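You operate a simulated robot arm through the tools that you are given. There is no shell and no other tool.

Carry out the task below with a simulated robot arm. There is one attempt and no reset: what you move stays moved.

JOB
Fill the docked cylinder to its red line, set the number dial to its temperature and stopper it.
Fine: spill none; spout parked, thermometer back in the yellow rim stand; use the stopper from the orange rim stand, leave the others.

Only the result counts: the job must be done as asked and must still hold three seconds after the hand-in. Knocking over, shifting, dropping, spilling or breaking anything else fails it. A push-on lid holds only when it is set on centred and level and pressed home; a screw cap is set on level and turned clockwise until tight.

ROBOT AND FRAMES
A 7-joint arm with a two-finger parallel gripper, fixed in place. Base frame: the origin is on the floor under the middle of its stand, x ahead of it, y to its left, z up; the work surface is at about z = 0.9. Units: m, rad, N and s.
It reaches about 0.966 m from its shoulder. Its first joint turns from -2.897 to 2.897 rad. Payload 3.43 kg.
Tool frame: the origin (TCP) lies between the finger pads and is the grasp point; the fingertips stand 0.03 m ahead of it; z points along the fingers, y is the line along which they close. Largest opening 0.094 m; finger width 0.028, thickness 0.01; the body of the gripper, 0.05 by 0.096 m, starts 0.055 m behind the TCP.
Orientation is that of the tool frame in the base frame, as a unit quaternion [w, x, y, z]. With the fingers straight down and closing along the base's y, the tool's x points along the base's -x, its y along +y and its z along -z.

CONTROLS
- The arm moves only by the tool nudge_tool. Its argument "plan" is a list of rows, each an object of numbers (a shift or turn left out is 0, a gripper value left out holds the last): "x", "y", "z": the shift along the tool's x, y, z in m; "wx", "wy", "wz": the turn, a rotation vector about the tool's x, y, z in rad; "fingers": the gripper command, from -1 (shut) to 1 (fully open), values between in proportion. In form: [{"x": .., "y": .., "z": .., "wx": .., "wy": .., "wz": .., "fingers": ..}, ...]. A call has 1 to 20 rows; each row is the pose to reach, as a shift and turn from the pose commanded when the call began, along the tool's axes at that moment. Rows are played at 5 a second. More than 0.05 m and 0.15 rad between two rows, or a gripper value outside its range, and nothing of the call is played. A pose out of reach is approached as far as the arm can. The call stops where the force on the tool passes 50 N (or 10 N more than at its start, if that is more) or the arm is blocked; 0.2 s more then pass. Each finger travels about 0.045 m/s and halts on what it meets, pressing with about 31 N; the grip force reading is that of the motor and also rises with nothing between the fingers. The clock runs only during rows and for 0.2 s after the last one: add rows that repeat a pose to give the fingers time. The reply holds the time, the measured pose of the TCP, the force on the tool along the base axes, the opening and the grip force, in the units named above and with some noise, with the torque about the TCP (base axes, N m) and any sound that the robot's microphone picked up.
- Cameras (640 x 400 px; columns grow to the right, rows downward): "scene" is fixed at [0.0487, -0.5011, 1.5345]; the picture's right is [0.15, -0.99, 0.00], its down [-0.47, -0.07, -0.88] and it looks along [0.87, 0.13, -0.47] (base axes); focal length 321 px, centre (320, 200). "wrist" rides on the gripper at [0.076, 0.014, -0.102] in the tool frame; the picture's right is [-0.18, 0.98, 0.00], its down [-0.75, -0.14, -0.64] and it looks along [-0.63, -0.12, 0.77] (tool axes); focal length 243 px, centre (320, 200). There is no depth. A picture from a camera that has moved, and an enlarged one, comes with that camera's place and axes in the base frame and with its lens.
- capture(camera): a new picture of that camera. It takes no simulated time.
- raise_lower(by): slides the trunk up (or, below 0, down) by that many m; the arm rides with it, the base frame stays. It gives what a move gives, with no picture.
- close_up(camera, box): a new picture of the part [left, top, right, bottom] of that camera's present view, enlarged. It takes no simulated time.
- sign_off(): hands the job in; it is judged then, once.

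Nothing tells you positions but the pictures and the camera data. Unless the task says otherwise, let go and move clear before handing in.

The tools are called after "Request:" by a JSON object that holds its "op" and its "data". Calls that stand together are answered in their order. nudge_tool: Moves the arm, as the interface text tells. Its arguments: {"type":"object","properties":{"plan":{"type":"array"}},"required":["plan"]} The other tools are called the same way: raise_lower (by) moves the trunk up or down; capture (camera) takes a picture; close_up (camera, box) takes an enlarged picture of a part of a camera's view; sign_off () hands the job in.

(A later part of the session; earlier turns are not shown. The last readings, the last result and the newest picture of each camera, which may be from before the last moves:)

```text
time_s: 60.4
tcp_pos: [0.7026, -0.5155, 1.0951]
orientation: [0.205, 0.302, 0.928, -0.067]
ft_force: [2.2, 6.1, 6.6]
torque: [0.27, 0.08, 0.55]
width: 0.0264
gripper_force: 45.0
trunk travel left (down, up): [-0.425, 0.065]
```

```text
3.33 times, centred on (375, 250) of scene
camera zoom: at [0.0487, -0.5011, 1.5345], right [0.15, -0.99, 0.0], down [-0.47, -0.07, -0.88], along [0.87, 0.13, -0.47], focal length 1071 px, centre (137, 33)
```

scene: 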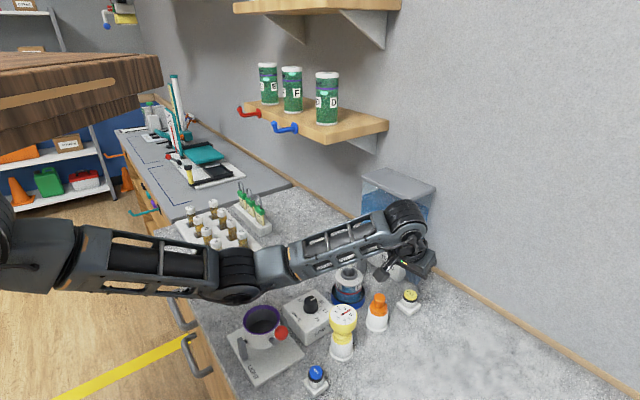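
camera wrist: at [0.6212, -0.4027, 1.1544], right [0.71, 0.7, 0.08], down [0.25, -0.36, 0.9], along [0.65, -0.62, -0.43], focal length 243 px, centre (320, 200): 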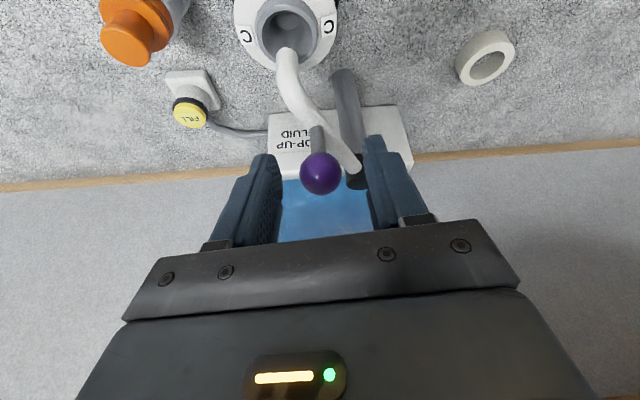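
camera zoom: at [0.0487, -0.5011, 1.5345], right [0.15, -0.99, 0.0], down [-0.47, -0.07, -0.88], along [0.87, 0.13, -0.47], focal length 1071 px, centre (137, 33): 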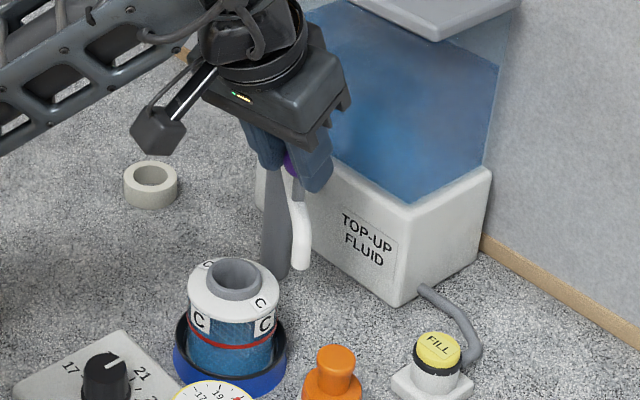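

Forces are low. I'll complete the return arc to the parked angle.

Request:
{"op": "nudge_tool", "data": {"plan": [{"x": -0.0042, "y": -0.004, "z": 0.002, "fingers": -0.6}, {"x": -0.0084, "y": -0.008, "z": 0.004, "fingers": -0.6}, {"x": -0.013, "y": -0.0114, "z": 0.0062, "fingers": -0.6}, {"x": -0.0177, "y": -0.0146, "z": 0.0083, "fingers": -0.6}, {"x": -0.0228, "y": -0.0173, "z": 0.0107, "fingers": -0.6}, {"x": -0.0279, "y": -0.0197, "z": 0.0131, "fingers": -0.6}, {"x": -0.0332, "y": -0.0215, "z": 0.0156, "fingers": -0.6}, {"x": -0.0386, "y": -0.0231, "z": 0.018, "fingers": -0.6}, {"x": -0.0429, "y": -0.024, "z": 0.02, "fingers": -0.6}, {"x": -0.0472, "y": -0.0246, "z": 0.022, "fingers": -0.6}, {"x": -0.0472, "y": -0.0246, "z": 0.022, "fingers": -0.6}]}}

Request:
{"op": "capture", "data": {"camera": "wrist"}}

Request:
{"op": "close_up", "data": {"camera": "scene", "box": [325, 190, 425, 310]}}

```text
time_s: 62.8
tcp_pos: [0.7295, -0.5652, 1.0932]
orientation: [0.204, 0.302, 0.929, -0.067]
ft_force: [-7.1, 21.3, 3.0]
torque: [0.5, 0.11, 0.16]
width: 0.0257
gripper_force: 45.3
trunk travel left (down, up): [-0.425, 0.065]
```

```text
taken
camera wrist: at [0.6468, -0.4876, 1.154], right [0.71, 0.7, 0.08], down [0.25, -0.36, 0.9], along [0.65, -0.62, -0.43], focal length 243 px, centre (320, 200)
```

wrist: 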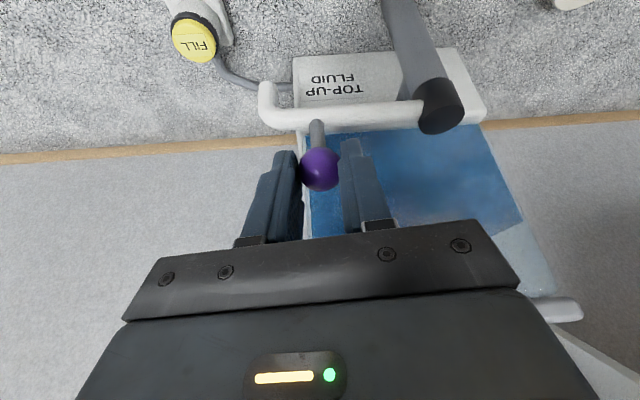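

```text
3.33 times, centred on (375, 250) of scene
camera zoom: at [0.0487, -0.5011, 1.5345], right [0.15, -0.99, 0.0], down [-0.47, -0.07, -0.88], along [0.87, 0.13, -0.47], focal length 1071 px, centre (137, 33)
```

zoom: 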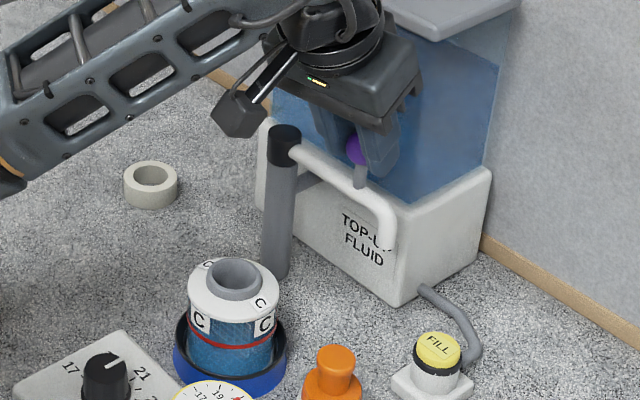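

The spout is back at its parked position. I'll release and back off, then compare with the original picture.

Request:
{"op": "nudge_tool", "data": {"plan": [{"fingers": 0.1}, {"fingers": 0.1}, {"fingers": 0.1}, {"fingers": 0.1, "z": -0.02}, {"fingers": 0.1, "z": -0.05}, {"fingers": 0.1, "z": -0.09}, {"fingers": 0.1, "z": -0.13}, {"fingers": 0.1, "z": -0.13}]}}

Request:
{"op": "close_up", "data": {"camera": "scene", "box": [350, 215, 430, 285]}}

Request:
{"op": "close_up", "data": {"camera": "scene", "box": [320, 295, 400, 365]}}

```text
time_s: 64.6
tcp_pos: [0.6852, -0.5322, 1.2105]
orientation: [0.206, 0.302, 0.928, -0.068]
ft_force: [0.2, -0.2, 0.6]
torque: [-0.03, -0.03, -0.02]
width: 0.0519
gripper_force: 0.1
trunk travel left (down, up): [-0.425, 0.065]
```

```text
5.71 times, centred on (390, 250) of scene
camera zoom: at [0.0487, -0.5011, 1.5345], right [0.15, -0.99, 0.0], down [-0.47, -0.07, -0.88], along [0.87, 0.13, -0.47], focal length 1837 px, centre (-80, -86)
```

zoom: 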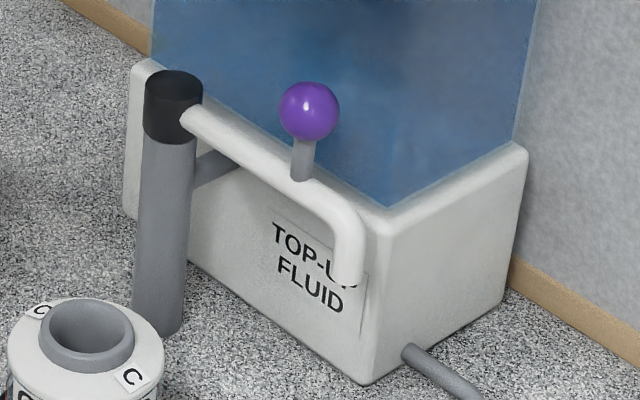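

```text
5.71 times, centred on (360, 330) of scene
camera zoom: at [0.0487, -0.5011, 1.5345], right [0.15, -0.99, 0.0], down [-0.47, -0.07, -0.88], along [0.87, 0.13, -0.47], focal length 1837 px, centre (91, -543)
```

zoom: 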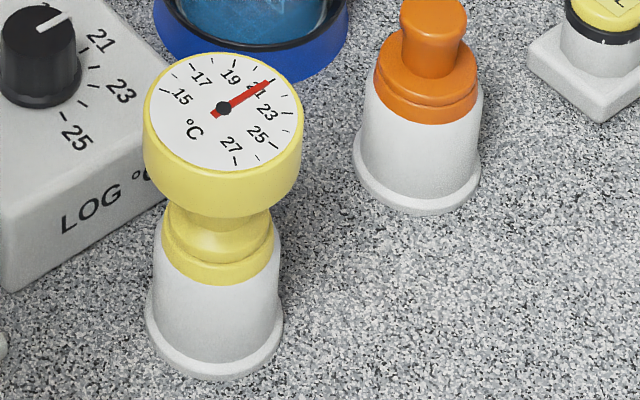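

The spout matches its original parked pose. Next is the thermometer: I'll straighten the tool to point down and move above it.

Request:
{"op": "nudge_tool", "data": {"plan": [{"wy": 0.11, "fingers": 0.1}, {"wy": 0.22, "fingers": 0.4}, {"wy": 0.33, "fingers": 0.7}, {"wy": 0.436, "fingers": 1}, {"wy": 0.436, "fingers": 1}]}}

Request:
{"op": "nudge_tool", "data": {"plan": [{"x": 0.0327, "y": -0.0105, "z": 0.012, "wz": -0.126, "fingers": 1}, {"x": 0.0654, "y": -0.021, "z": 0.024, "wz": -0.252, "fingers": 1}, {"x": 0.0981, "y": -0.0314, "z": 0.036, "wz": -0.378, "fingers": 1}, {"x": 0.1308, "y": -0.0419, "z": 0.048, "wz": -0.504, "fingers": 1}, {"x": 0.1635, "y": -0.0524, "z": 0.06, "wz": -0.63, "fingers": 1}, {"x": 0.1635, "y": -0.0524, "z": 0.06, "wz": -0.63, "fingers": 1}]}}

Request:
{"op": "capture", "data": {"camera": "wrist"}}

Request:
{"op": "capture", "data": {"camera": "scene"}}

```text
time_s: 65.8
tcp_pos: [0.6866, -0.5338, 1.2109]
orientation: [-0.001, 0.31, 0.951, 0.0]
ft_force: [-1.4, -0.4, 1.0]
torque: [0.0, -0.02, 0.01]
width: 0.0941
gripper_force: 0.1
trunk travel left (down, up): [-0.425, 0.065]
```

```text
time_s: 67.2
tcp_pos: [0.523, -0.4828, 1.1516]
orientation: [0.0, -0.001, 1.0, 0.001]
ft_force: [-0.2, 0.2, 0.0]
torque: [-0.01, 0.0, -0.02]
width: 0.0942
gripper_force: 0.0
trunk travel left (down, up): [-0.425, 0.065]
```

```text
taken
camera wrist: at [0.4463, -0.4687, 1.2538], right [0.18, 0.98, 0.0], down [0.75, -0.14, 0.64], along [0.63, -0.12, -0.77], focal length 243 px, centre (320, 200)
```

wrist: 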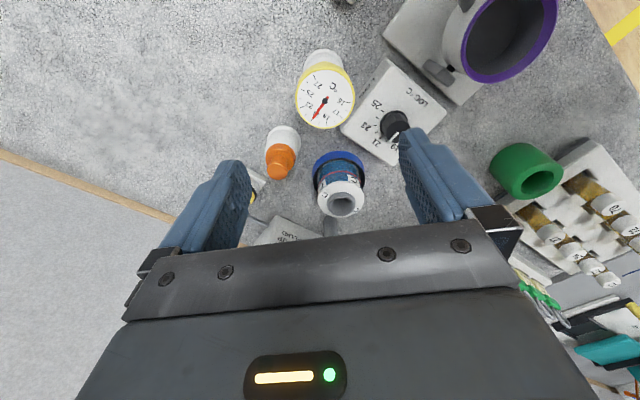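

```text
taken
```

scene: 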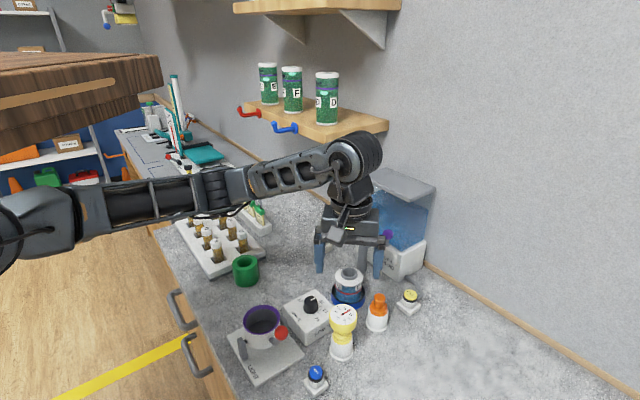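

I'll line up over the thermometer head at about (0.517, -0.477) and descend to just above it for a check.

Request:
{"op": "nudge_tool", "data": {"plan": [{"x": 0.003, "y": 0.003, "z": 0.04, "fingers": 1}, {"x": 0.006, "y": 0.006, "z": 0.08, "fingers": 1}, {"x": 0.006, "y": 0.006, "z": 0.09, "fingers": 1}, {"x": 0.006, "y": 0.006, "z": 0.09, "fingers": 1}]}}

Request:
{"op": "capture", "data": {"camera": "wrist"}}

Request:
{"op": "close_up", "data": {"camera": "scene", "box": [290, 250, 400, 370]}}

```text
time_s: 68.2
tcp_pos: [0.5205, -0.4742, 1.0608]
orientation: [-0.001, 0.0, 1.0, -0.001]
ft_force: [0.5, 0.3, 1.0]
torque: [0.04, -0.01, 0.0]
width: 0.0938
gripper_force: 0.1
trunk travel left (down, up): [-0.425, 0.065]
```

```text
taken
camera wrist: at [0.4426, -0.4602, 1.1626], right [0.18, 0.98, 0.0], down [0.75, -0.14, 0.64], along [0.63, -0.12, -0.77], focal length 243 px, centre (320, 200)
```

wrist: 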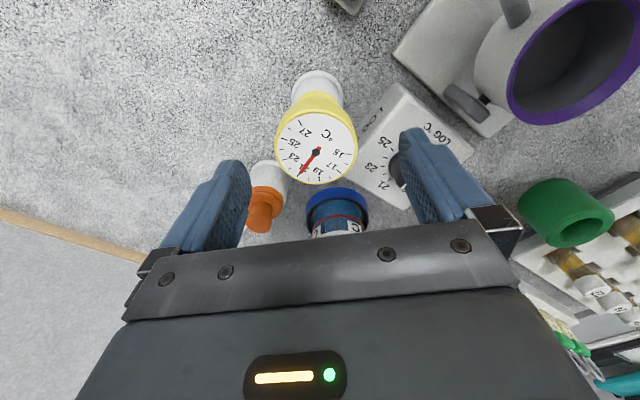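

```text
3.33 times, centred on (345, 310) of scene
camera zoom: at [0.0487, -0.5011, 1.5345], right [0.15, -0.99, 0.0], down [-0.47, -0.07, -0.88], along [0.87, 0.13, -0.47], focal length 1071 px, centre (237, -167)
```

zoom: 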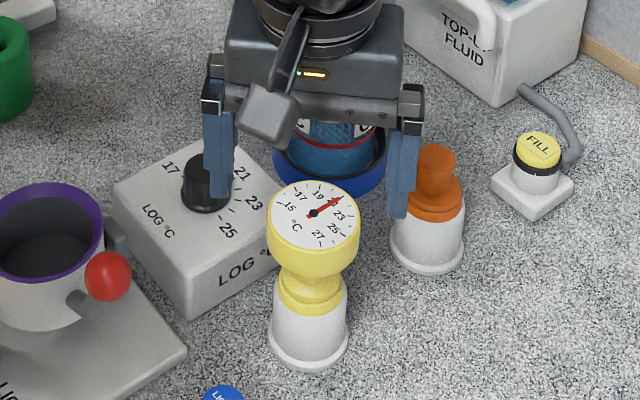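

Head centre in the tool frame is about (0.003, -0.003, 0.034). I'll adjust and lower so the pads straddle the head.

Request:
{"op": "nudge_tool", "data": {"plan": [{"x": 0.003, "y": -0.003, "z": 0.0, "fingers": 1}, {"x": 0.003, "y": -0.003, "z": 0.02, "fingers": 1}, {"x": 0.003, "y": -0.003, "z": 0.04, "fingers": 1}, {"x": 0.003, "y": -0.003, "z": 0.04, "fingers": 1}]}}

Request:
{"op": "capture", "data": {"camera": "wrist"}}

Request:
{"op": "close_up", "data": {"camera": "scene", "box": [290, 250, 400, 370]}}

```text
time_s: 69.2
tcp_pos: [0.5139, -0.4795, 1.0216]
orientation: [0.0, 0.0, 1.0, 0.0]
ft_force: [0.1, -0.1, -0.6]
torque: [0.0, -0.01, 0.02]
width: 0.094
gripper_force: 0.1
trunk travel left (down, up): [-0.425, 0.065]
```

```text
taken
camera wrist: at [0.4367, -0.4647, 1.1228], right [0.18, 0.98, 0.0], down [0.75, -0.14, 0.64], along [0.63, -0.12, -0.77], focal length 243 px, centre (320, 200)
```

wrist: 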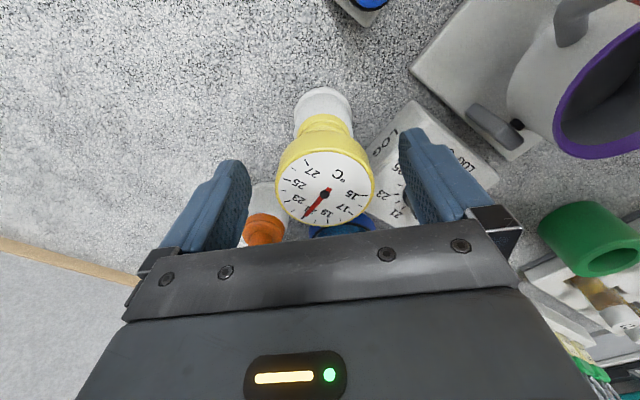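

```text
3.33 times, centred on (345, 310) of scene
camera zoom: at [0.0487, -0.5011, 1.5345], right [0.15, -0.99, 0.0], down [-0.47, -0.07, -0.88], along [0.87, 0.13, -0.47], focal length 1071 px, centre (237, -167)
```

zoom: 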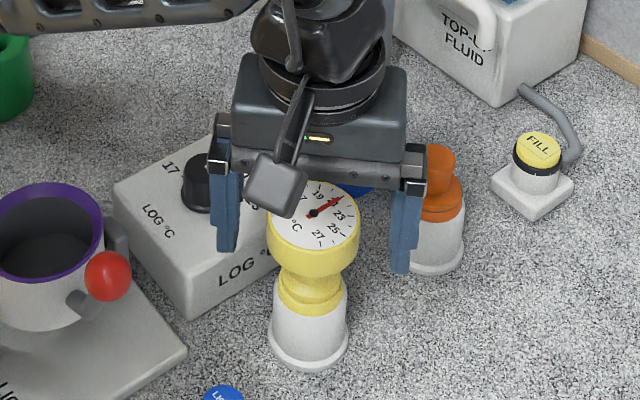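

The head is centred within 2–3 mm. I'll make a small correction, then close gently.

Request:
{"op": "nudge_tool", "data": {"plan": [{"x": -0.002, "y": 0.002, "z": 0.006, "fingers": 1}, {"x": -0.002, "y": 0.002, "z": 0.006, "fingers": 0.4}, {"x": -0.002, "y": 0.002, "z": 0.006, "fingers": 0.4}]}}

Request:
{"op": "capture", "data": {"camera": "wrist"}}

```text
time_s: 70.0
tcp_pos: [0.516, -0.4766, 1.0156]
orientation: [-0.001, 0.001, 1.0, 0.0]
ft_force: [1.5, 1.0, 0.0]
torque: [0.02, -0.02, 0.02]
width: 0.0658
gripper_force: 0.0
trunk travel left (down, up): [-0.425, 0.065]
```

```text
taken
camera wrist: at [0.439, -0.4625, 1.1174], right [0.18, 0.98, 0.0], down [0.75, -0.14, 0.64], along [0.63, -0.12, -0.77], focal length 243 px, centre (320, 200)
```

wrist: 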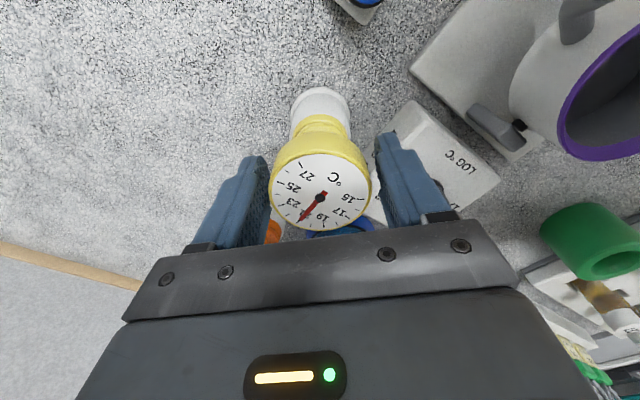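

Well centred. I'll close on the head.

Request:
{"op": "nudge_tool", "data": {"plan": [{"fingers": 0.15}, {"fingers": 0.0}, {"fingers": -0.2}, {"fingers": -0.2}]}}

Request:
{"op": "capture", "data": {"camera": "wrist"}}

Request:
{"op": "close_up", "data": {"camera": "scene", "box": [290, 250, 400, 370]}}

```text
time_s: 71.0
tcp_pos: [0.5165, -0.4765, 1.0147]
orientation: [0.0, 0.0, 1.0, 0.0]
ft_force: [0.1, -0.3, 0.0]
torque: [0.01, -0.02, 0.04]
width: 0.0592
gripper_force: 31.6
trunk travel left (down, up): [-0.425, 0.065]
```

```text
taken
camera wrist: at [0.4389, -0.4625, 1.1175], right [0.18, 0.98, 0.0], down [0.75, -0.14, 0.64], along [0.63, -0.12, -0.77], focal length 243 px, centre (320, 200)
```

wrist: 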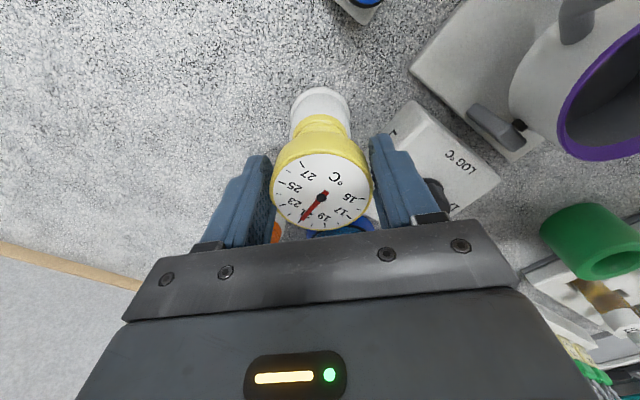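

```text
3.33 times, centred on (345, 310) of scene
camera zoom: at [0.0487, -0.5011, 1.5345], right [0.15, -0.99, 0.0], down [-0.47, -0.07, -0.88], along [0.87, 0.13, -0.47], focal length 1071 px, centre (237, -167)
```

zoom: 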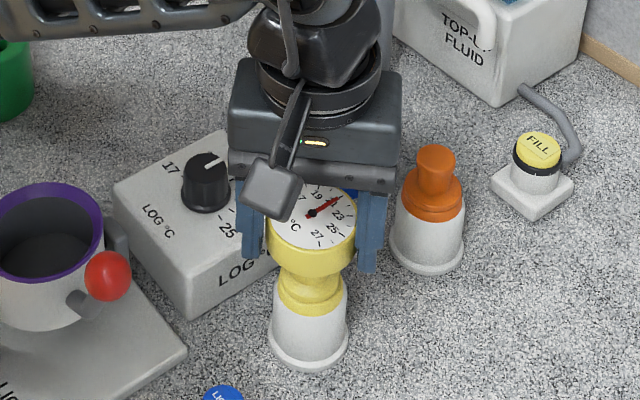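

Gripped at 59 mm wide. In-stand reference TCP is (0.5165, -0.4765, 1.0147). I'll lift slowly straight up and check.

Request:
{"op": "nudge_tool", "data": {"plan": [{"z": -0.01, "fingers": -0.2}, {"z": -0.03, "fingers": -0.2}, {"z": -0.06, "fingers": -0.2}, {"z": -0.1, "fingers": -0.2}, {"z": -0.14, "fingers": -0.2}, {"z": -0.14, "fingers": -0.2}]}}

Request:
{"op": "close_up", "data": {"camera": "scene", "box": [280, 200, 430, 370]}}

Request:
{"op": "capture", "data": {"camera": "wrist"}}

```text
time_s: 72.4
tcp_pos: [0.5142, -0.4753, 1.1558]
orientation: [-0.001, 0.0, 1.0, 0.0]
ft_force: [0.2, -0.3, -1.7]
torque: [-0.04, 0.01, 0.03]
width: 0.0589
gripper_force: 30.9
trunk travel left (down, up): [-0.425, 0.065]
```

```text
2.35 times, centred on (355, 285) of scene
camera zoom: at [0.0487, -0.5011, 1.5345], right [0.15, -0.99, 0.0], down [-0.47, -0.07, -0.88], along [0.87, 0.13, -0.47], focal length 756 px, centre (238, 0)
```

zoom: 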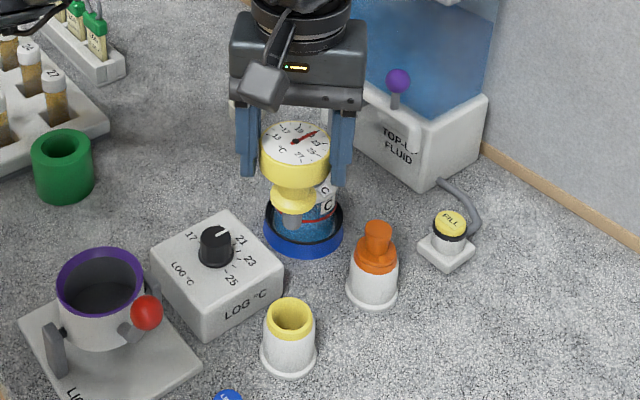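

```text
taken
camera wrist: at [0.4381, -0.4614, 1.258], right [0.18, 0.98, 0.0], down [0.75, -0.14, 0.64], along [0.63, -0.12, -0.77], focal length 243 px, centre (320, 200)
```

wrist: 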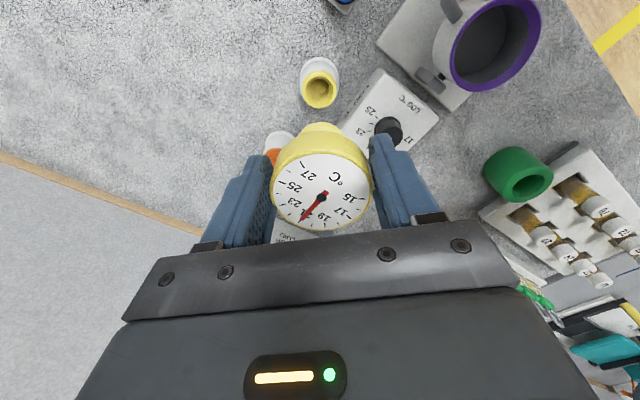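

The thermometer is out and the stand stayed put. I'll zoom to see its probe and re-measure the cylinder mouth.

Request:
{"op": "close_up", "data": {"camera": "scene", "box": [325, 235, 375, 285]}}

Request:
{"op": "close_up", "data": {"camera": "scene", "box": [315, 310, 370, 365]}}

```text
8.00 times, centred on (350, 260) of scene
camera zoom: at [0.0487, -0.5011, 1.5345], right [0.15, -0.99, 0.0], down [-0.47, -0.07, -0.88], along [0.87, 0.13, -0.47], focal length 2572 px, centre (80, -280)
```

zoom: 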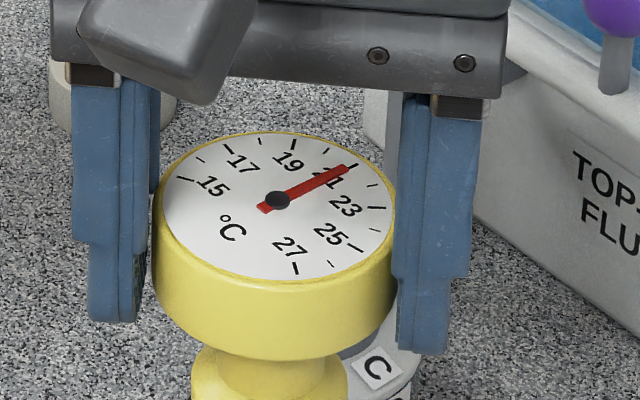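

```text
7.27 times, centred on (342, 338) of scene
camera zoom: at [0.0487, -0.5011, 1.5345], right [0.15, -0.99, 0.0], down [-0.47, -0.07, -0.88], along [0.87, 0.13, -0.47], focal length 2338 px, centre (156, -800)
```

zoom: 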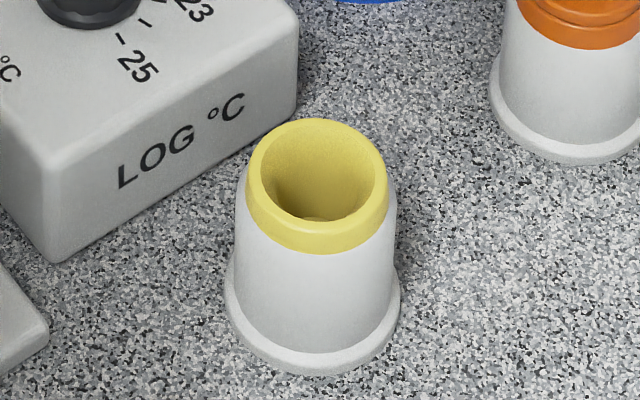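

Wrist-only triangulation puts the mouth at (0.6835, -0.4787, 0.983). I'll carry the thermometer above it.

Request:
{"op": "nudge_tool", "data": {"plan": [{"x": -0.0335, "y": -0.0005, "z": -0.01, "fingers": -0.2}, {"x": -0.0669, "y": -0.0011, "z": -0.015, "fingers": -0.2}, {"x": -0.1004, "y": -0.0016, "z": -0.015, "fingers": -0.2}, {"x": -0.1338, "y": -0.0022, "z": -0.015, "fingers": -0.2}, {"x": -0.1673, "y": -0.0027, "z": -0.015, "fingers": -0.2}, {"x": -0.1673, "y": -0.0027, "z": -0.015, "fingers": -0.2}]}}

Request:
{"op": "capture", "data": {"camera": "wrist"}}

Request:
{"op": "close_up", "data": {"camera": "scene", "box": [300, 200, 410, 320]}}

```text
time_s: 73.8
tcp_pos: [0.682, -0.4789, 1.1696]
orientation: [0.0, 0.0, 1.0, 0.0]
ft_force: [0.7, 0.1, -1.0]
torque: [0.01, -0.01, 0.01]
width: 0.0595
gripper_force: 30.7
trunk travel left (down, up): [-0.425, 0.065]
```

```text
taken
camera wrist: at [0.6051, -0.4633, 1.2723], right [0.18, 0.98, 0.0], down [0.75, -0.14, 0.64], along [0.63, -0.12, -0.77], focal length 243 px, centre (320, 200)
```

wrist: 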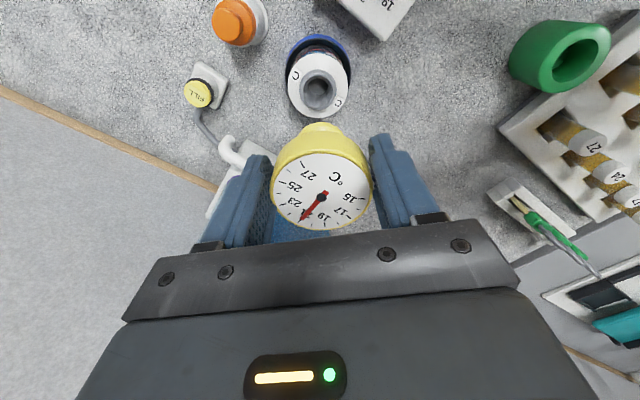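

```text
3.33 times, centred on (355, 260) of scene
camera zoom: at [0.0487, -0.5011, 1.5345], right [0.15, -0.99, 0.0], down [-0.47, -0.07, -0.88], along [0.87, 0.13, -0.47], focal length 1071 px, centre (203, 0)
```

zoom: 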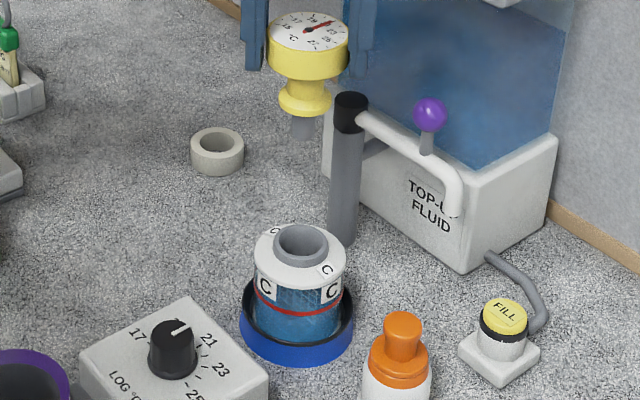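

I can see the mouth from nearly overhead. I'll zoom to fix its centre, and check the probe's alignment.

Request:
{"op": "close_up", "data": {"camera": "wrist", "box": [280, 50, 360, 130]}}

Request:
{"op": "close_up", "data": {"camera": "scene", "box": [315, 195, 375, 285]}}

```text
5.00 times, centred on (320, 90) of wrist
camera zoom: at [0.6051, -0.4633, 1.2723], right [0.18, 0.98, 0.0], down [0.75, -0.14, 0.64], along [0.63, -0.12, -0.77], focal length 1213 px, centre (320, 750)
```

zoom: 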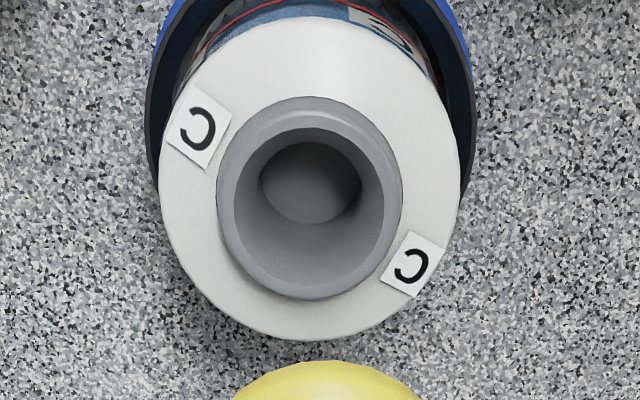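

```text
4.44 times, centred on (345, 240) of scene
camera zoom: at [0.0487, -0.5011, 1.5345], right [0.15, -0.99, 0.0], down [-0.47, -0.07, -0.88], along [0.87, 0.13, -0.47], focal length 1429 px, centre (209, 22)
```

zoom: 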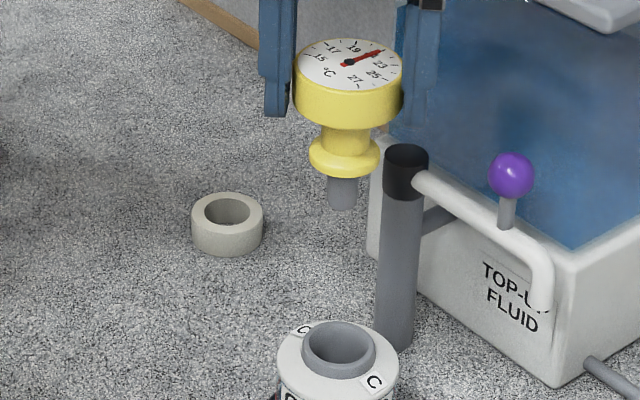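

The probe needs about 2 mm in +x and 3.5 mm in -y. I'll apply that and lower until the probe tip is just above the mouth.

Request:
{"op": "nudge_tool", "data": {"plan": [{"x": -0.0017, "y": -0.0035, "z": 0.02, "fingers": -0.2}, {"x": -0.0017, "y": -0.0035, "z": 0.05, "fingers": -0.2}, {"x": -0.0017, "y": -0.0035, "z": 0.08, "fingers": -0.2}, {"x": -0.0017, "y": -0.0035, "z": 0.095, "fingers": -0.2}, {"x": -0.0017, "y": -0.0035, "z": 0.095, "fingers": -0.2}]}}

Request:
{"op": "capture", "data": {"camera": "wrist"}}

Request:
{"op": "close_up", "data": {"camera": "scene", "box": [320, 225, 380, 295]}}

```text
time_s: 75.0
tcp_pos: [0.6862, -0.4822, 1.0765]
orientation: [-0.001, 0.0, 1.0, 0.0]
ft_force: [0.2, -0.2, -1.8]
torque: [0.01, 0.02, 0.03]
width: 0.059
gripper_force: 31.0
trunk travel left (down, up): [-0.425, 0.065]
```

```text
taken
camera wrist: at [0.6093, -0.4685, 1.1779], right [0.18, 0.98, 0.0], down [0.75, -0.14, 0.64], along [0.63, -0.12, -0.77], focal length 243 px, centre (320, 200)
```

wrist: 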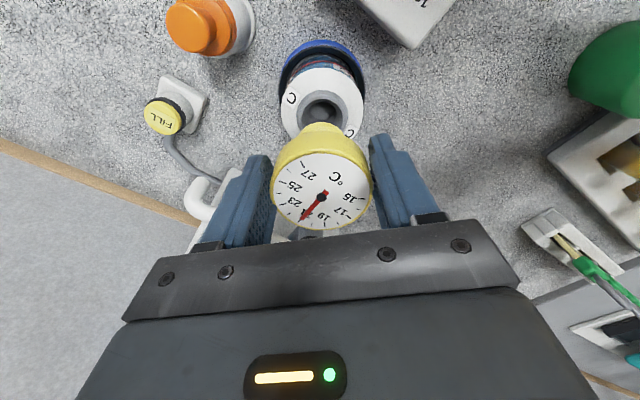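

```text
5.71 times, centred on (350, 260) of scene
camera zoom: at [0.0487, -0.5011, 1.5345], right [0.15, -0.99, 0.0], down [-0.47, -0.07, -0.88], along [0.87, 0.13, -0.47], focal length 1837 px, centre (149, -143)
```

zoom: 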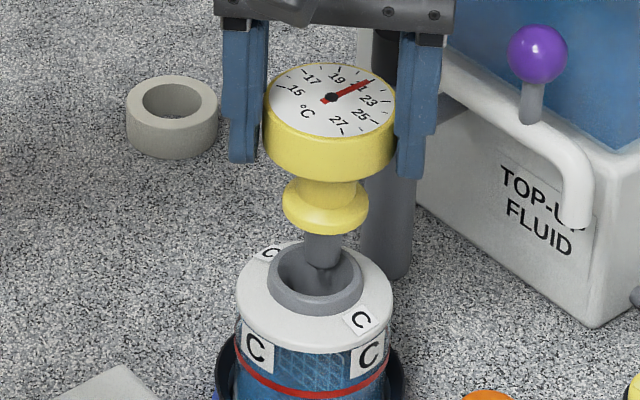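

The probe tip is inside the mouth outline, 2–3 mm off. I'll make a small correction and lower slowly while watching force.

Request:
{"op": "nudge_tool", "data": {"plan": [{"x": 0.002, "y": 0.0025, "z": 0.0, "fingers": -0.2}, {"x": 0.002, "y": 0.0025, "z": 0.008, "fingers": -0.2}, {"x": 0.002, "y": 0.0025, "z": 0.016, "fingers": -0.2}, {"x": 0.002, "y": 0.0025, "z": 0.024, "fingers": -0.2}, {"x": 0.002, "y": 0.0025, "z": 0.024, "fingers": -0.2}]}}

Request:
{"op": "capture", "data": {"camera": "wrist"}}

Request:
{"op": "close_up", "data": {"camera": "scene", "box": [320, 225, 380, 295]}}

```text
time_s: 76.2
tcp_pos: [0.6835, -0.4787, 1.0514]
orientation: [0.0, -0.001, 1.0, 0.0]
ft_force: [-1.5, -0.1, -1.7]
torque: [-0.01, 0.08, -0.03]
width: 0.0564
gripper_force: 31.4
trunk travel left (down, up): [-0.425, 0.065]
```

```text
taken
camera wrist: at [0.6065, -0.4657, 1.154], right [0.18, 0.98, 0.0], down [0.75, -0.14, 0.64], along [0.63, -0.12, -0.77], focal length 243 px, centre (320, 200)
```

wrist: 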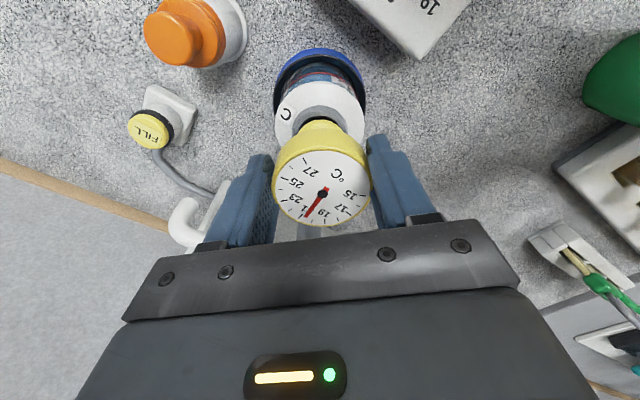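

```text
5.71 times, centred on (350, 260) of scene
camera zoom: at [0.0487, -0.5011, 1.5345], right [0.15, -0.99, 0.0], down [-0.47, -0.07, -0.88], along [0.87, 0.13, -0.47], focal length 1837 px, centre (149, -143)
```

zoom: 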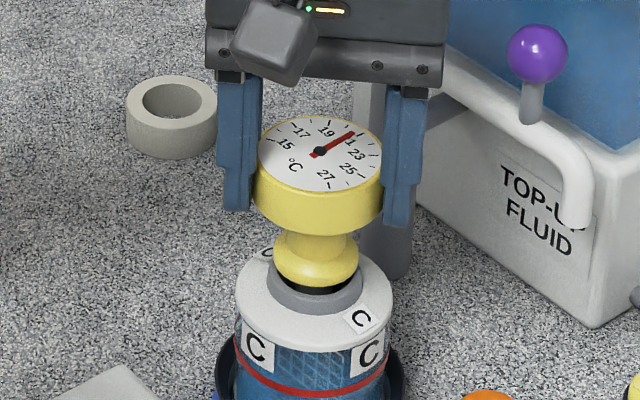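

The gauge is already responding. The grip width changed slightly, so I'll zoom to check whether the thermometer is still upright.

Request:
{"op": "close_up", "data": {"camera": "scene", "box": [333, 238, 367, 283]}}

Request:
{"op": "close_up", "data": {"camera": "wrist", "box": [230, 90, 410, 240]}}

```text
8.89 times, centred on (350, 260) of scene
camera zoom: at [0.0487, -0.5011, 1.5345], right [0.15, -0.99, 0.0], down [-0.47, -0.07, -0.88], along [0.87, 0.13, -0.47], focal length 2857 px, centre (53, -338)
```

zoom: 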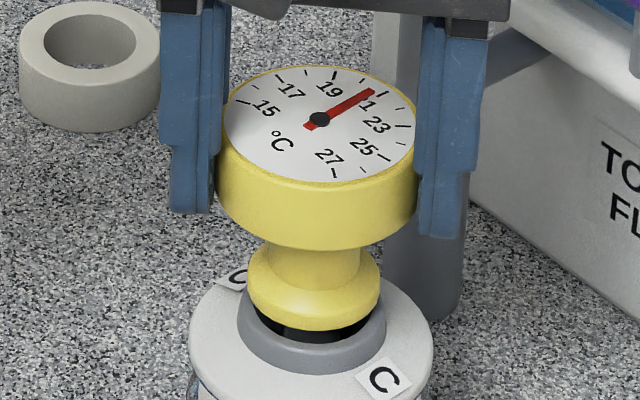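

```text
2.67 times, centred on (320, 165) of wrist
camera zoom: at [0.6065, -0.4657, 1.154], right [0.18, 0.98, 0.0], down [0.75, -0.14, 0.64], along [0.63, -0.12, -0.77], focal length 647 px, centre (320, 293)
```

zoom: 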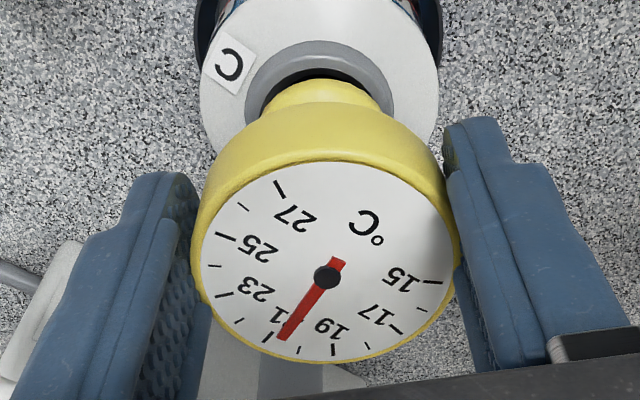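

It's upright. I'll continue lowering until it seats.

Request:
{"op": "nudge_tool", "data": {"plan": [{"z": 0.004, "fingers": -0.2}, {"z": 0.008, "fingers": -0.2}, {"z": 0.008, "fingers": -0.2}]}}

Request:
{"op": "close_up", "data": {"camera": "scene", "box": [333, 238, 367, 283]}}

```text
time_s: 77.2
tcp_pos: [0.6831, -0.4794, 1.0491]
orientation: [0.004, 0.001, 1.0, -0.005]
ft_force: [-7.3, 5.0, 18.5]
torque: [0.63, 0.19, 0.12]
width: 0.0559
gripper_force: 31.1
trunk travel left (down, up): [-0.425, 0.065]
stopped in row 3: the force on the tool passed its limit at 52 N (the readings are from after the stop); the commanded pose is now the measured one
```

```text
8.89 times, centred on (350, 260) of scene
camera zoom: at [0.0487, -0.5011, 1.5345], right [0.15, -0.99, 0.0], down [-0.47, -0.07, -0.88], along [0.87, 0.13, -0.47], focal length 2857 px, centre (53, -338)
```

zoom: 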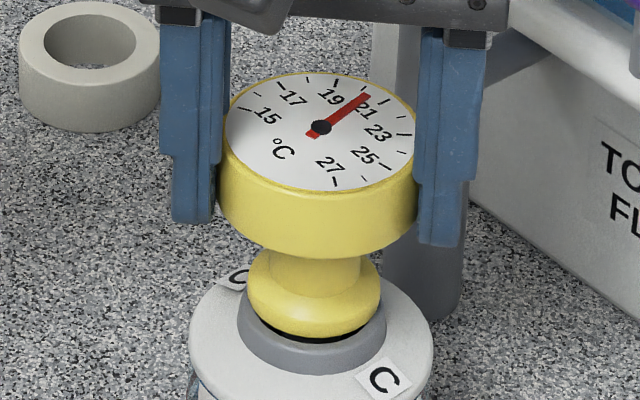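

The collar has reached the mouth and the dial is readable while I hold it. I'll relieve the pressure slightly and wait for the needle to settle.

Request:
{"op": "nudge_tool", "data": {"plan": [{"z": -0.001, "fingers": -0.2}, {"z": -0.0015, "fingers": -0.2}, {"z": -0.0015, "fingers": -0.2}, {"z": -0.0015, "fingers": -0.2}, {"z": -0.0015, "fingers": -0.2}, {"z": -0.0015, "fingers": -0.2}, {"z": -0.0015, "fingers": -0.2}, {"z": -0.0015, "fingers": -0.2}, {"z": -0.0015, "fingers": -0.2}, {"z": -0.0015, "fingers": -0.2}]}}

Request:
{"op": "close_up", "data": {"camera": "scene", "box": [338, 240, 362, 266]}}

Request:
{"op": "close_up", "data": {"camera": "wrist", "box": [260, 130, 380, 240]}}

```text
time_s: 79.4
tcp_pos: [0.6834, -0.4807, 1.0483]
orientation: [0.002, 0.0, 1.0, -0.003]
ft_force: [-4.4, 2.3, 14.8]
torque: [0.35, 0.05, 0.08]
width: 0.0561
gripper_force: 31.5
trunk travel left (down, up): [-0.425, 0.065]
```

```text
15.38 times, centred on (350, 253) of scene
camera zoom: at [0.0487, -0.5011, 1.5345], right [0.15, -0.99, 0.0], down [-0.47, -0.07, -0.88], along [0.87, 0.13, -0.47], focal length 4945 px, centre (-142, -615)
```

zoom: 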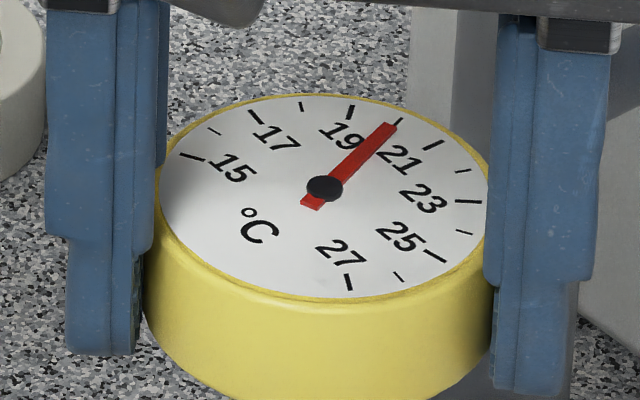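

```text
3.64 times, centred on (320, 185) of wrist
camera zoom: at [0.606, -0.4655, 1.1506], right [0.18, 0.98, -0.01], down [0.75, -0.14, 0.65], along [0.63, -0.12, -0.76], focal length 882 px, centre (320, 254)
```

zoom: 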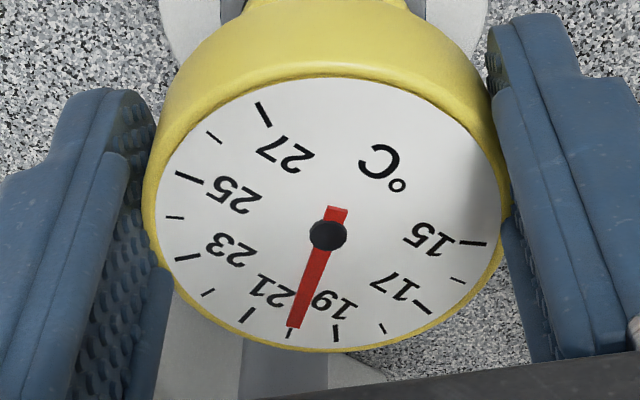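

The needle reads about 20 °C now. I'll wait several more seconds to confirm it has settled.

Request:
{"op": "nudge_tool", "data": {"plan": [{"fingers": -0.2}, {"fingers": -0.2}, {"fingers": -0.2}, {"fingers": -0.2}, {"fingers": -0.2}, {"fingers": -0.2}, {"fingers": -0.2}, {"fingers": -0.2}, {"fingers": -0.2}, {"fingers": -0.2}, {"fingers": -0.2}, {"fingers": -0.2}, {"fingers": -0.2}, {"fingers": -0.2}, {"fingers": -0.2}, {"fingers": -0.2}, {"fingers": -0.2}, {"fingers": -0.2}, {"fingers": -0.2}, {"fingers": -0.2}]}}

Request:
{"op": "close_up", "data": {"camera": "wrist", "box": [260, 130, 380, 240]}}

Request:
{"op": "close_up", "data": {"camera": "scene", "box": [338, 240, 362, 266]}}

Request:
{"op": "close_up", "data": {"camera": "scene", "box": [333, 238, 367, 306]}}

```text
time_s: 83.6
tcp_pos: [0.6848, -0.4801, 1.0491]
orientation: [0.003, 0.001, 1.0, -0.004]
ft_force: [-2.2, 0.6, 16.3]
torque: [0.2, -0.15, 0.03]
width: 0.0559
gripper_force: 30.7
trunk travel left (down, up): [-0.425, 0.065]
```

```text
3.64 times, centred on (320, 185) of wrist
camera zoom: at [0.606, -0.4655, 1.1506], right [0.18, 0.98, -0.01], down [0.75, -0.14, 0.65], along [0.63, -0.12, -0.76], focal length 882 px, centre (320, 254)
```

zoom: 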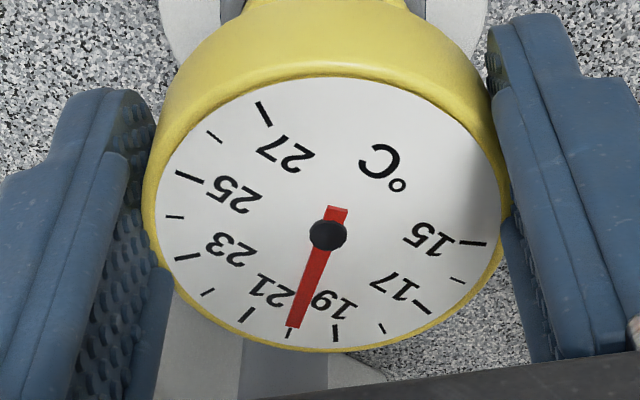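

```text
15.38 times, centred on (350, 253) of scene
camera zoom: at [0.0487, -0.5011, 1.5345], right [0.15, -0.99, 0.0], down [-0.47, -0.07, -0.88], along [0.87, 0.13, -0.47], focal length 4945 px, centre (-142, -615)
```

zoom: 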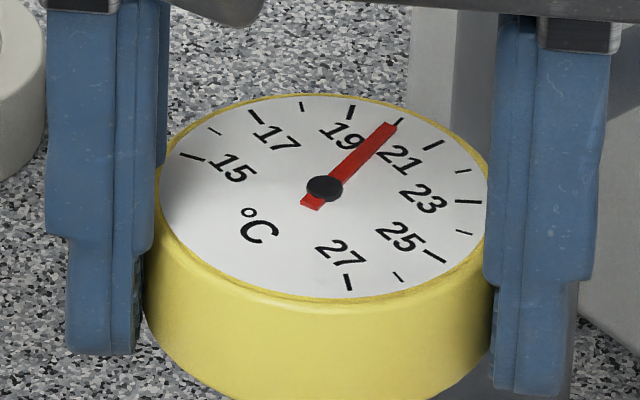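

```text
5.88 times, centred on (350, 272) of scene
camera zoom: at [0.0487, -0.5011, 1.5345], right [0.15, -0.99, 0.0], down [-0.47, -0.07, -0.88], along [0.87, 0.13, -0.47], focal length 1891 px, centre (144, -224)
```

zoom: 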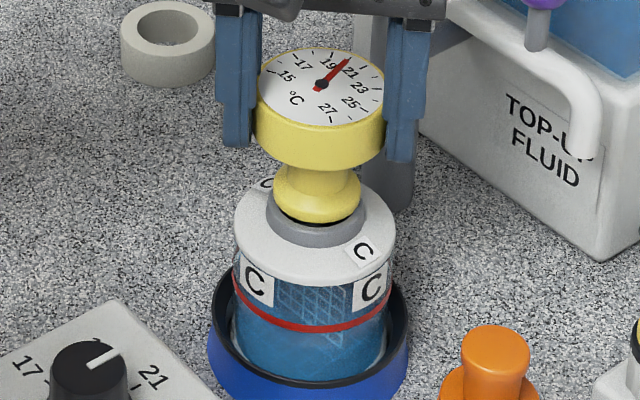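

The reading is stable at 20 °C. I'll lift the thermometer out and carry it back over the yellow-rim stand.

Request:
{"op": "nudge_tool", "data": {"plan": [{"z": -0.005, "fingers": -0.2}, {"z": -0.015, "fingers": -0.2}, {"z": -0.03, "fingers": -0.2}, {"z": -0.06, "fingers": -0.2}, {"z": -0.09, "fingers": -0.2}, {"z": -0.12, "fingers": -0.2}, {"z": -0.12, "fingers": -0.2}]}}

Request:
{"op": "close_up", "data": {"camera": "scene", "box": [310, 195, 390, 310]}}

Request:
{"op": "capture", "data": {"camera": "wrist"}}

```text
time_s: 85.2
tcp_pos: [0.6826, -0.4803, 1.1691]
orientation: [0.002, 0.001, 1.0, -0.002]
ft_force: [0.4, -0.6, -1.6]
torque: [0.01, -0.02, 0.02]
width: 0.0559
gripper_force: 30.8
trunk travel left (down, up): [-0.425, 0.065]
```

```text
3.48 times, centred on (350, 252) of scene
camera zoom: at [0.0487, -0.5011, 1.5345], right [0.15, -0.99, 0.0], down [-0.47, -0.07, -0.88], along [0.87, 0.13, -0.47], focal length 1118 px, centre (216, 17)
```

zoom: 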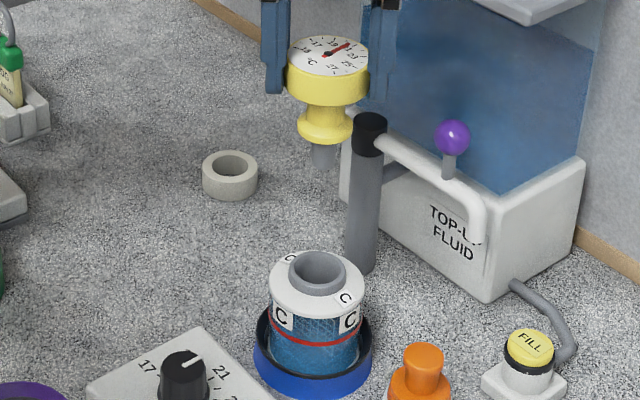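

```text
taken
camera wrist: at [0.6057, -0.4652, 1.2699], right [0.18, 0.98, -0.01], down [0.75, -0.14, 0.65], along [0.63, -0.12, -0.76], focal length 243 px, centre (320, 200)
```

wrist: 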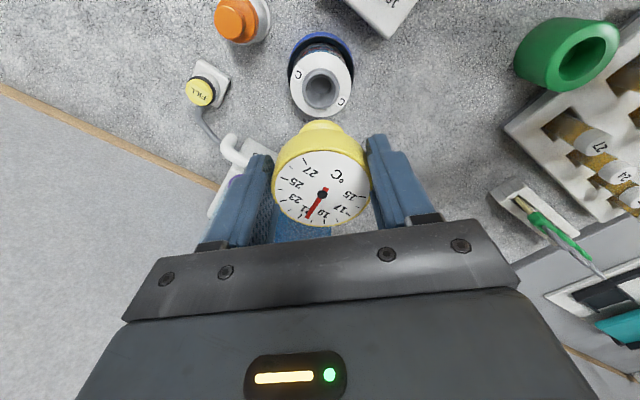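

The cylinder stayed in place. I'll check how the head sits in the grip before carrying it.

Request:
{"op": "close_up", "data": {"camera": "scene", "box": [325, 195, 365, 245]}}

Request:
{"op": "close_up", "data": {"camera": "wrist", "box": [230, 110, 410, 240]}}

```text
8.00 times, centred on (345, 220) of scene
camera zoom: at [0.0487, -0.5011, 1.5345], right [0.15, -0.99, 0.0], down [-0.47, -0.07, -0.88], along [0.87, 0.13, -0.47], focal length 2572 px, centre (120, 40)
```

zoom: 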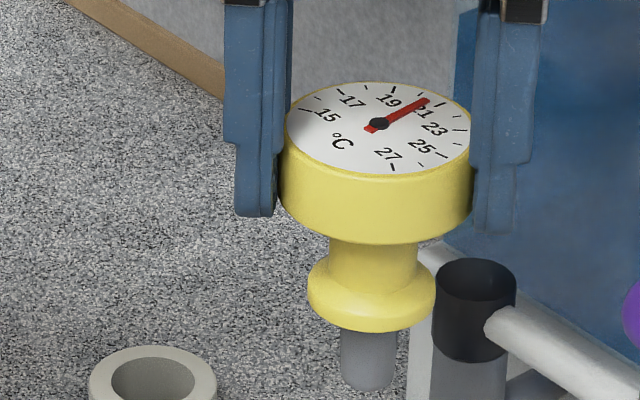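

```text
3.08 times, centred on (320, 175) of wrist
camera zoom: at [0.6057, -0.4652, 1.2699], right [0.18, 0.98, -0.01], down [0.75, -0.14, 0.65], along [0.63, -0.12, -0.76], focal length 746 px, centre (320, 277)
```

zoom: 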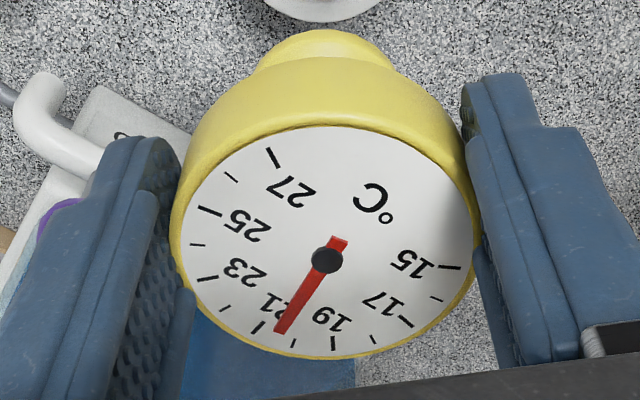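

The grip is firm and the thermometer is vertical. I'll carry it back above its stand.

Request:
{"op": "nudge_tool", "data": {"plan": [{"x": 0.0334, "y": 0.0005, "fingers": -0.2, "wx": -0.004, "wy": 0.004}, {"x": 0.0667, "y": 0.0011, "fingers": -0.2, "wx": -0.004, "wy": 0.004}, {"x": 0.1, "y": 0.0016, "fingers": -0.2, "wx": -0.004, "wy": 0.004}, {"x": 0.1334, "y": 0.0022, "fingers": -0.2, "wx": -0.004, "wy": 0.004}, {"x": 0.1668, "y": 0.0027, "fingers": -0.2, "wx": -0.004, "wy": 0.004}, {"x": 0.1668, "y": 0.0027, "fingers": -0.2, "wx": -0.004, "wy": 0.004}, {"x": 0.1668, "y": 0.0027, "fingers": -0.2, "wx": -0.004, "wy": 0.004}]}}

Request:
{"op": "capture", "data": {"camera": "wrist"}}

Request:
{"op": "close_up", "data": {"camera": "scene", "box": [305, 225, 385, 365]}}

```text
time_s: 86.8
tcp_pos: [0.5144, -0.4756, 1.1683]
orientation: [0.0, 0.0, 1.0, -0.001]
ft_force: [-0.6, -0.3, -0.5]
torque: [0.02, 0.03, -0.02]
width: 0.0557
gripper_force: 30.9
trunk travel left (down, up): [-0.425, 0.065]
```

```text
taken
camera wrist: at [0.4376, -0.4624, 1.2709], right [0.18, 0.98, 0.0], down [0.75, -0.14, 0.64], along [0.63, -0.12, -0.77], focal length 243 px, centre (320, 200)
```

wrist: 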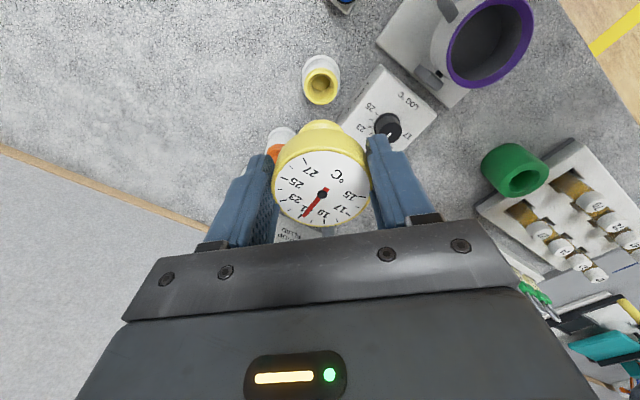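

```text
2.86 times, centred on (345, 295) of scene
camera zoom: at [0.0487, -0.5011, 1.5345], right [0.15, -0.99, 0.0], down [-0.47, -0.07, -0.88], along [0.87, 0.13, -0.47], focal length 918 px, centre (249, -71)
```

zoom: 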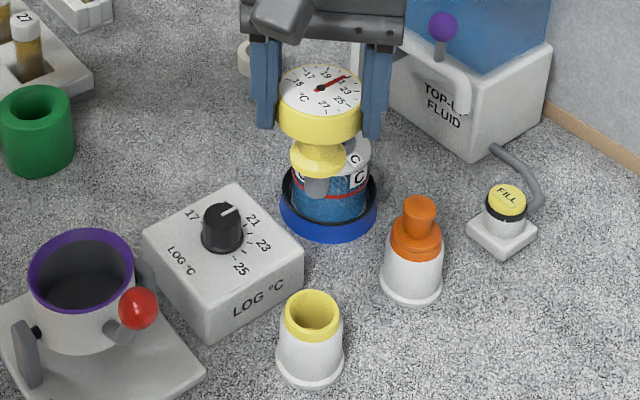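

Nearly over the stand. I'll make a 1 mm correction and lower to just above the rim for a check.

Request:
{"op": "nudge_tool", "data": {"plan": [{"x": -0.0013, "y": -0.001, "z": 0.03, "fingers": -0.2}, {"x": -0.0013, "y": -0.001, "z": 0.06, "fingers": -0.2}, {"x": -0.0013, "y": -0.001, "z": 0.09, "fingers": -0.2}, {"x": -0.0013, "y": -0.001, "z": 0.105, "fingers": -0.2}, {"x": -0.0013, "y": -0.001, "z": 0.105, "fingers": -0.2}]}}

Request:
{"op": "close_up", "data": {"camera": "scene", "box": [310, 270, 375, 360]}}

Request:
{"op": "capture", "data": {"camera": "wrist"}}

```text
time_s: 88.0
tcp_pos: [0.5164, -0.4782, 1.0603]
orientation: [0.0, 0.0, 1.0, -0.001]
ft_force: [1.3, -0.6, -1.1]
torque: [-0.01, 0.02, -0.01]
width: 0.056
gripper_force: 30.9
trunk travel left (down, up): [-0.425, 0.065]
```

```text
4.44 times, centred on (342, 315) of scene
camera zoom: at [0.0487, -0.5011, 1.5345], right [0.15, -0.99, 0.0], down [-0.47, -0.07, -0.88], along [0.87, 0.13, -0.47], focal length 1429 px, centre (220, -311)
```

zoom: 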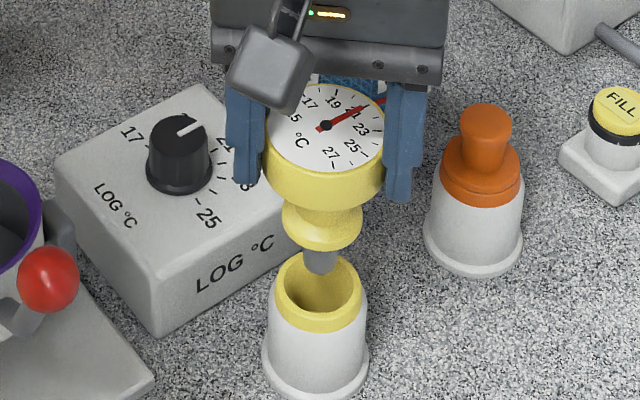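

```text
taken
camera wrist: at [0.4404, -0.4634, 1.1627], right [0.18, 0.98, 0.0], down [0.75, -0.14, 0.64], along [0.63, -0.12, -0.77], focal length 243 px, centre (320, 200)
```

wrist: 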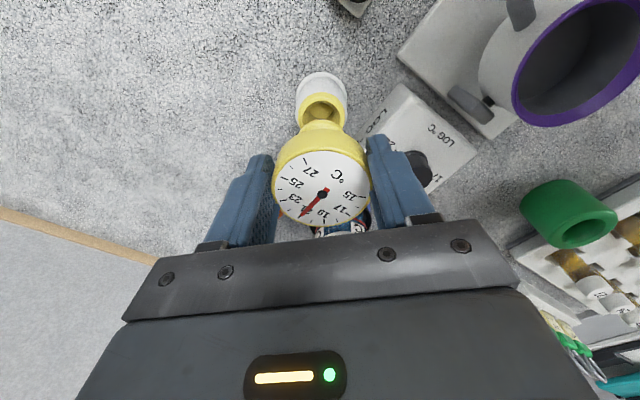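

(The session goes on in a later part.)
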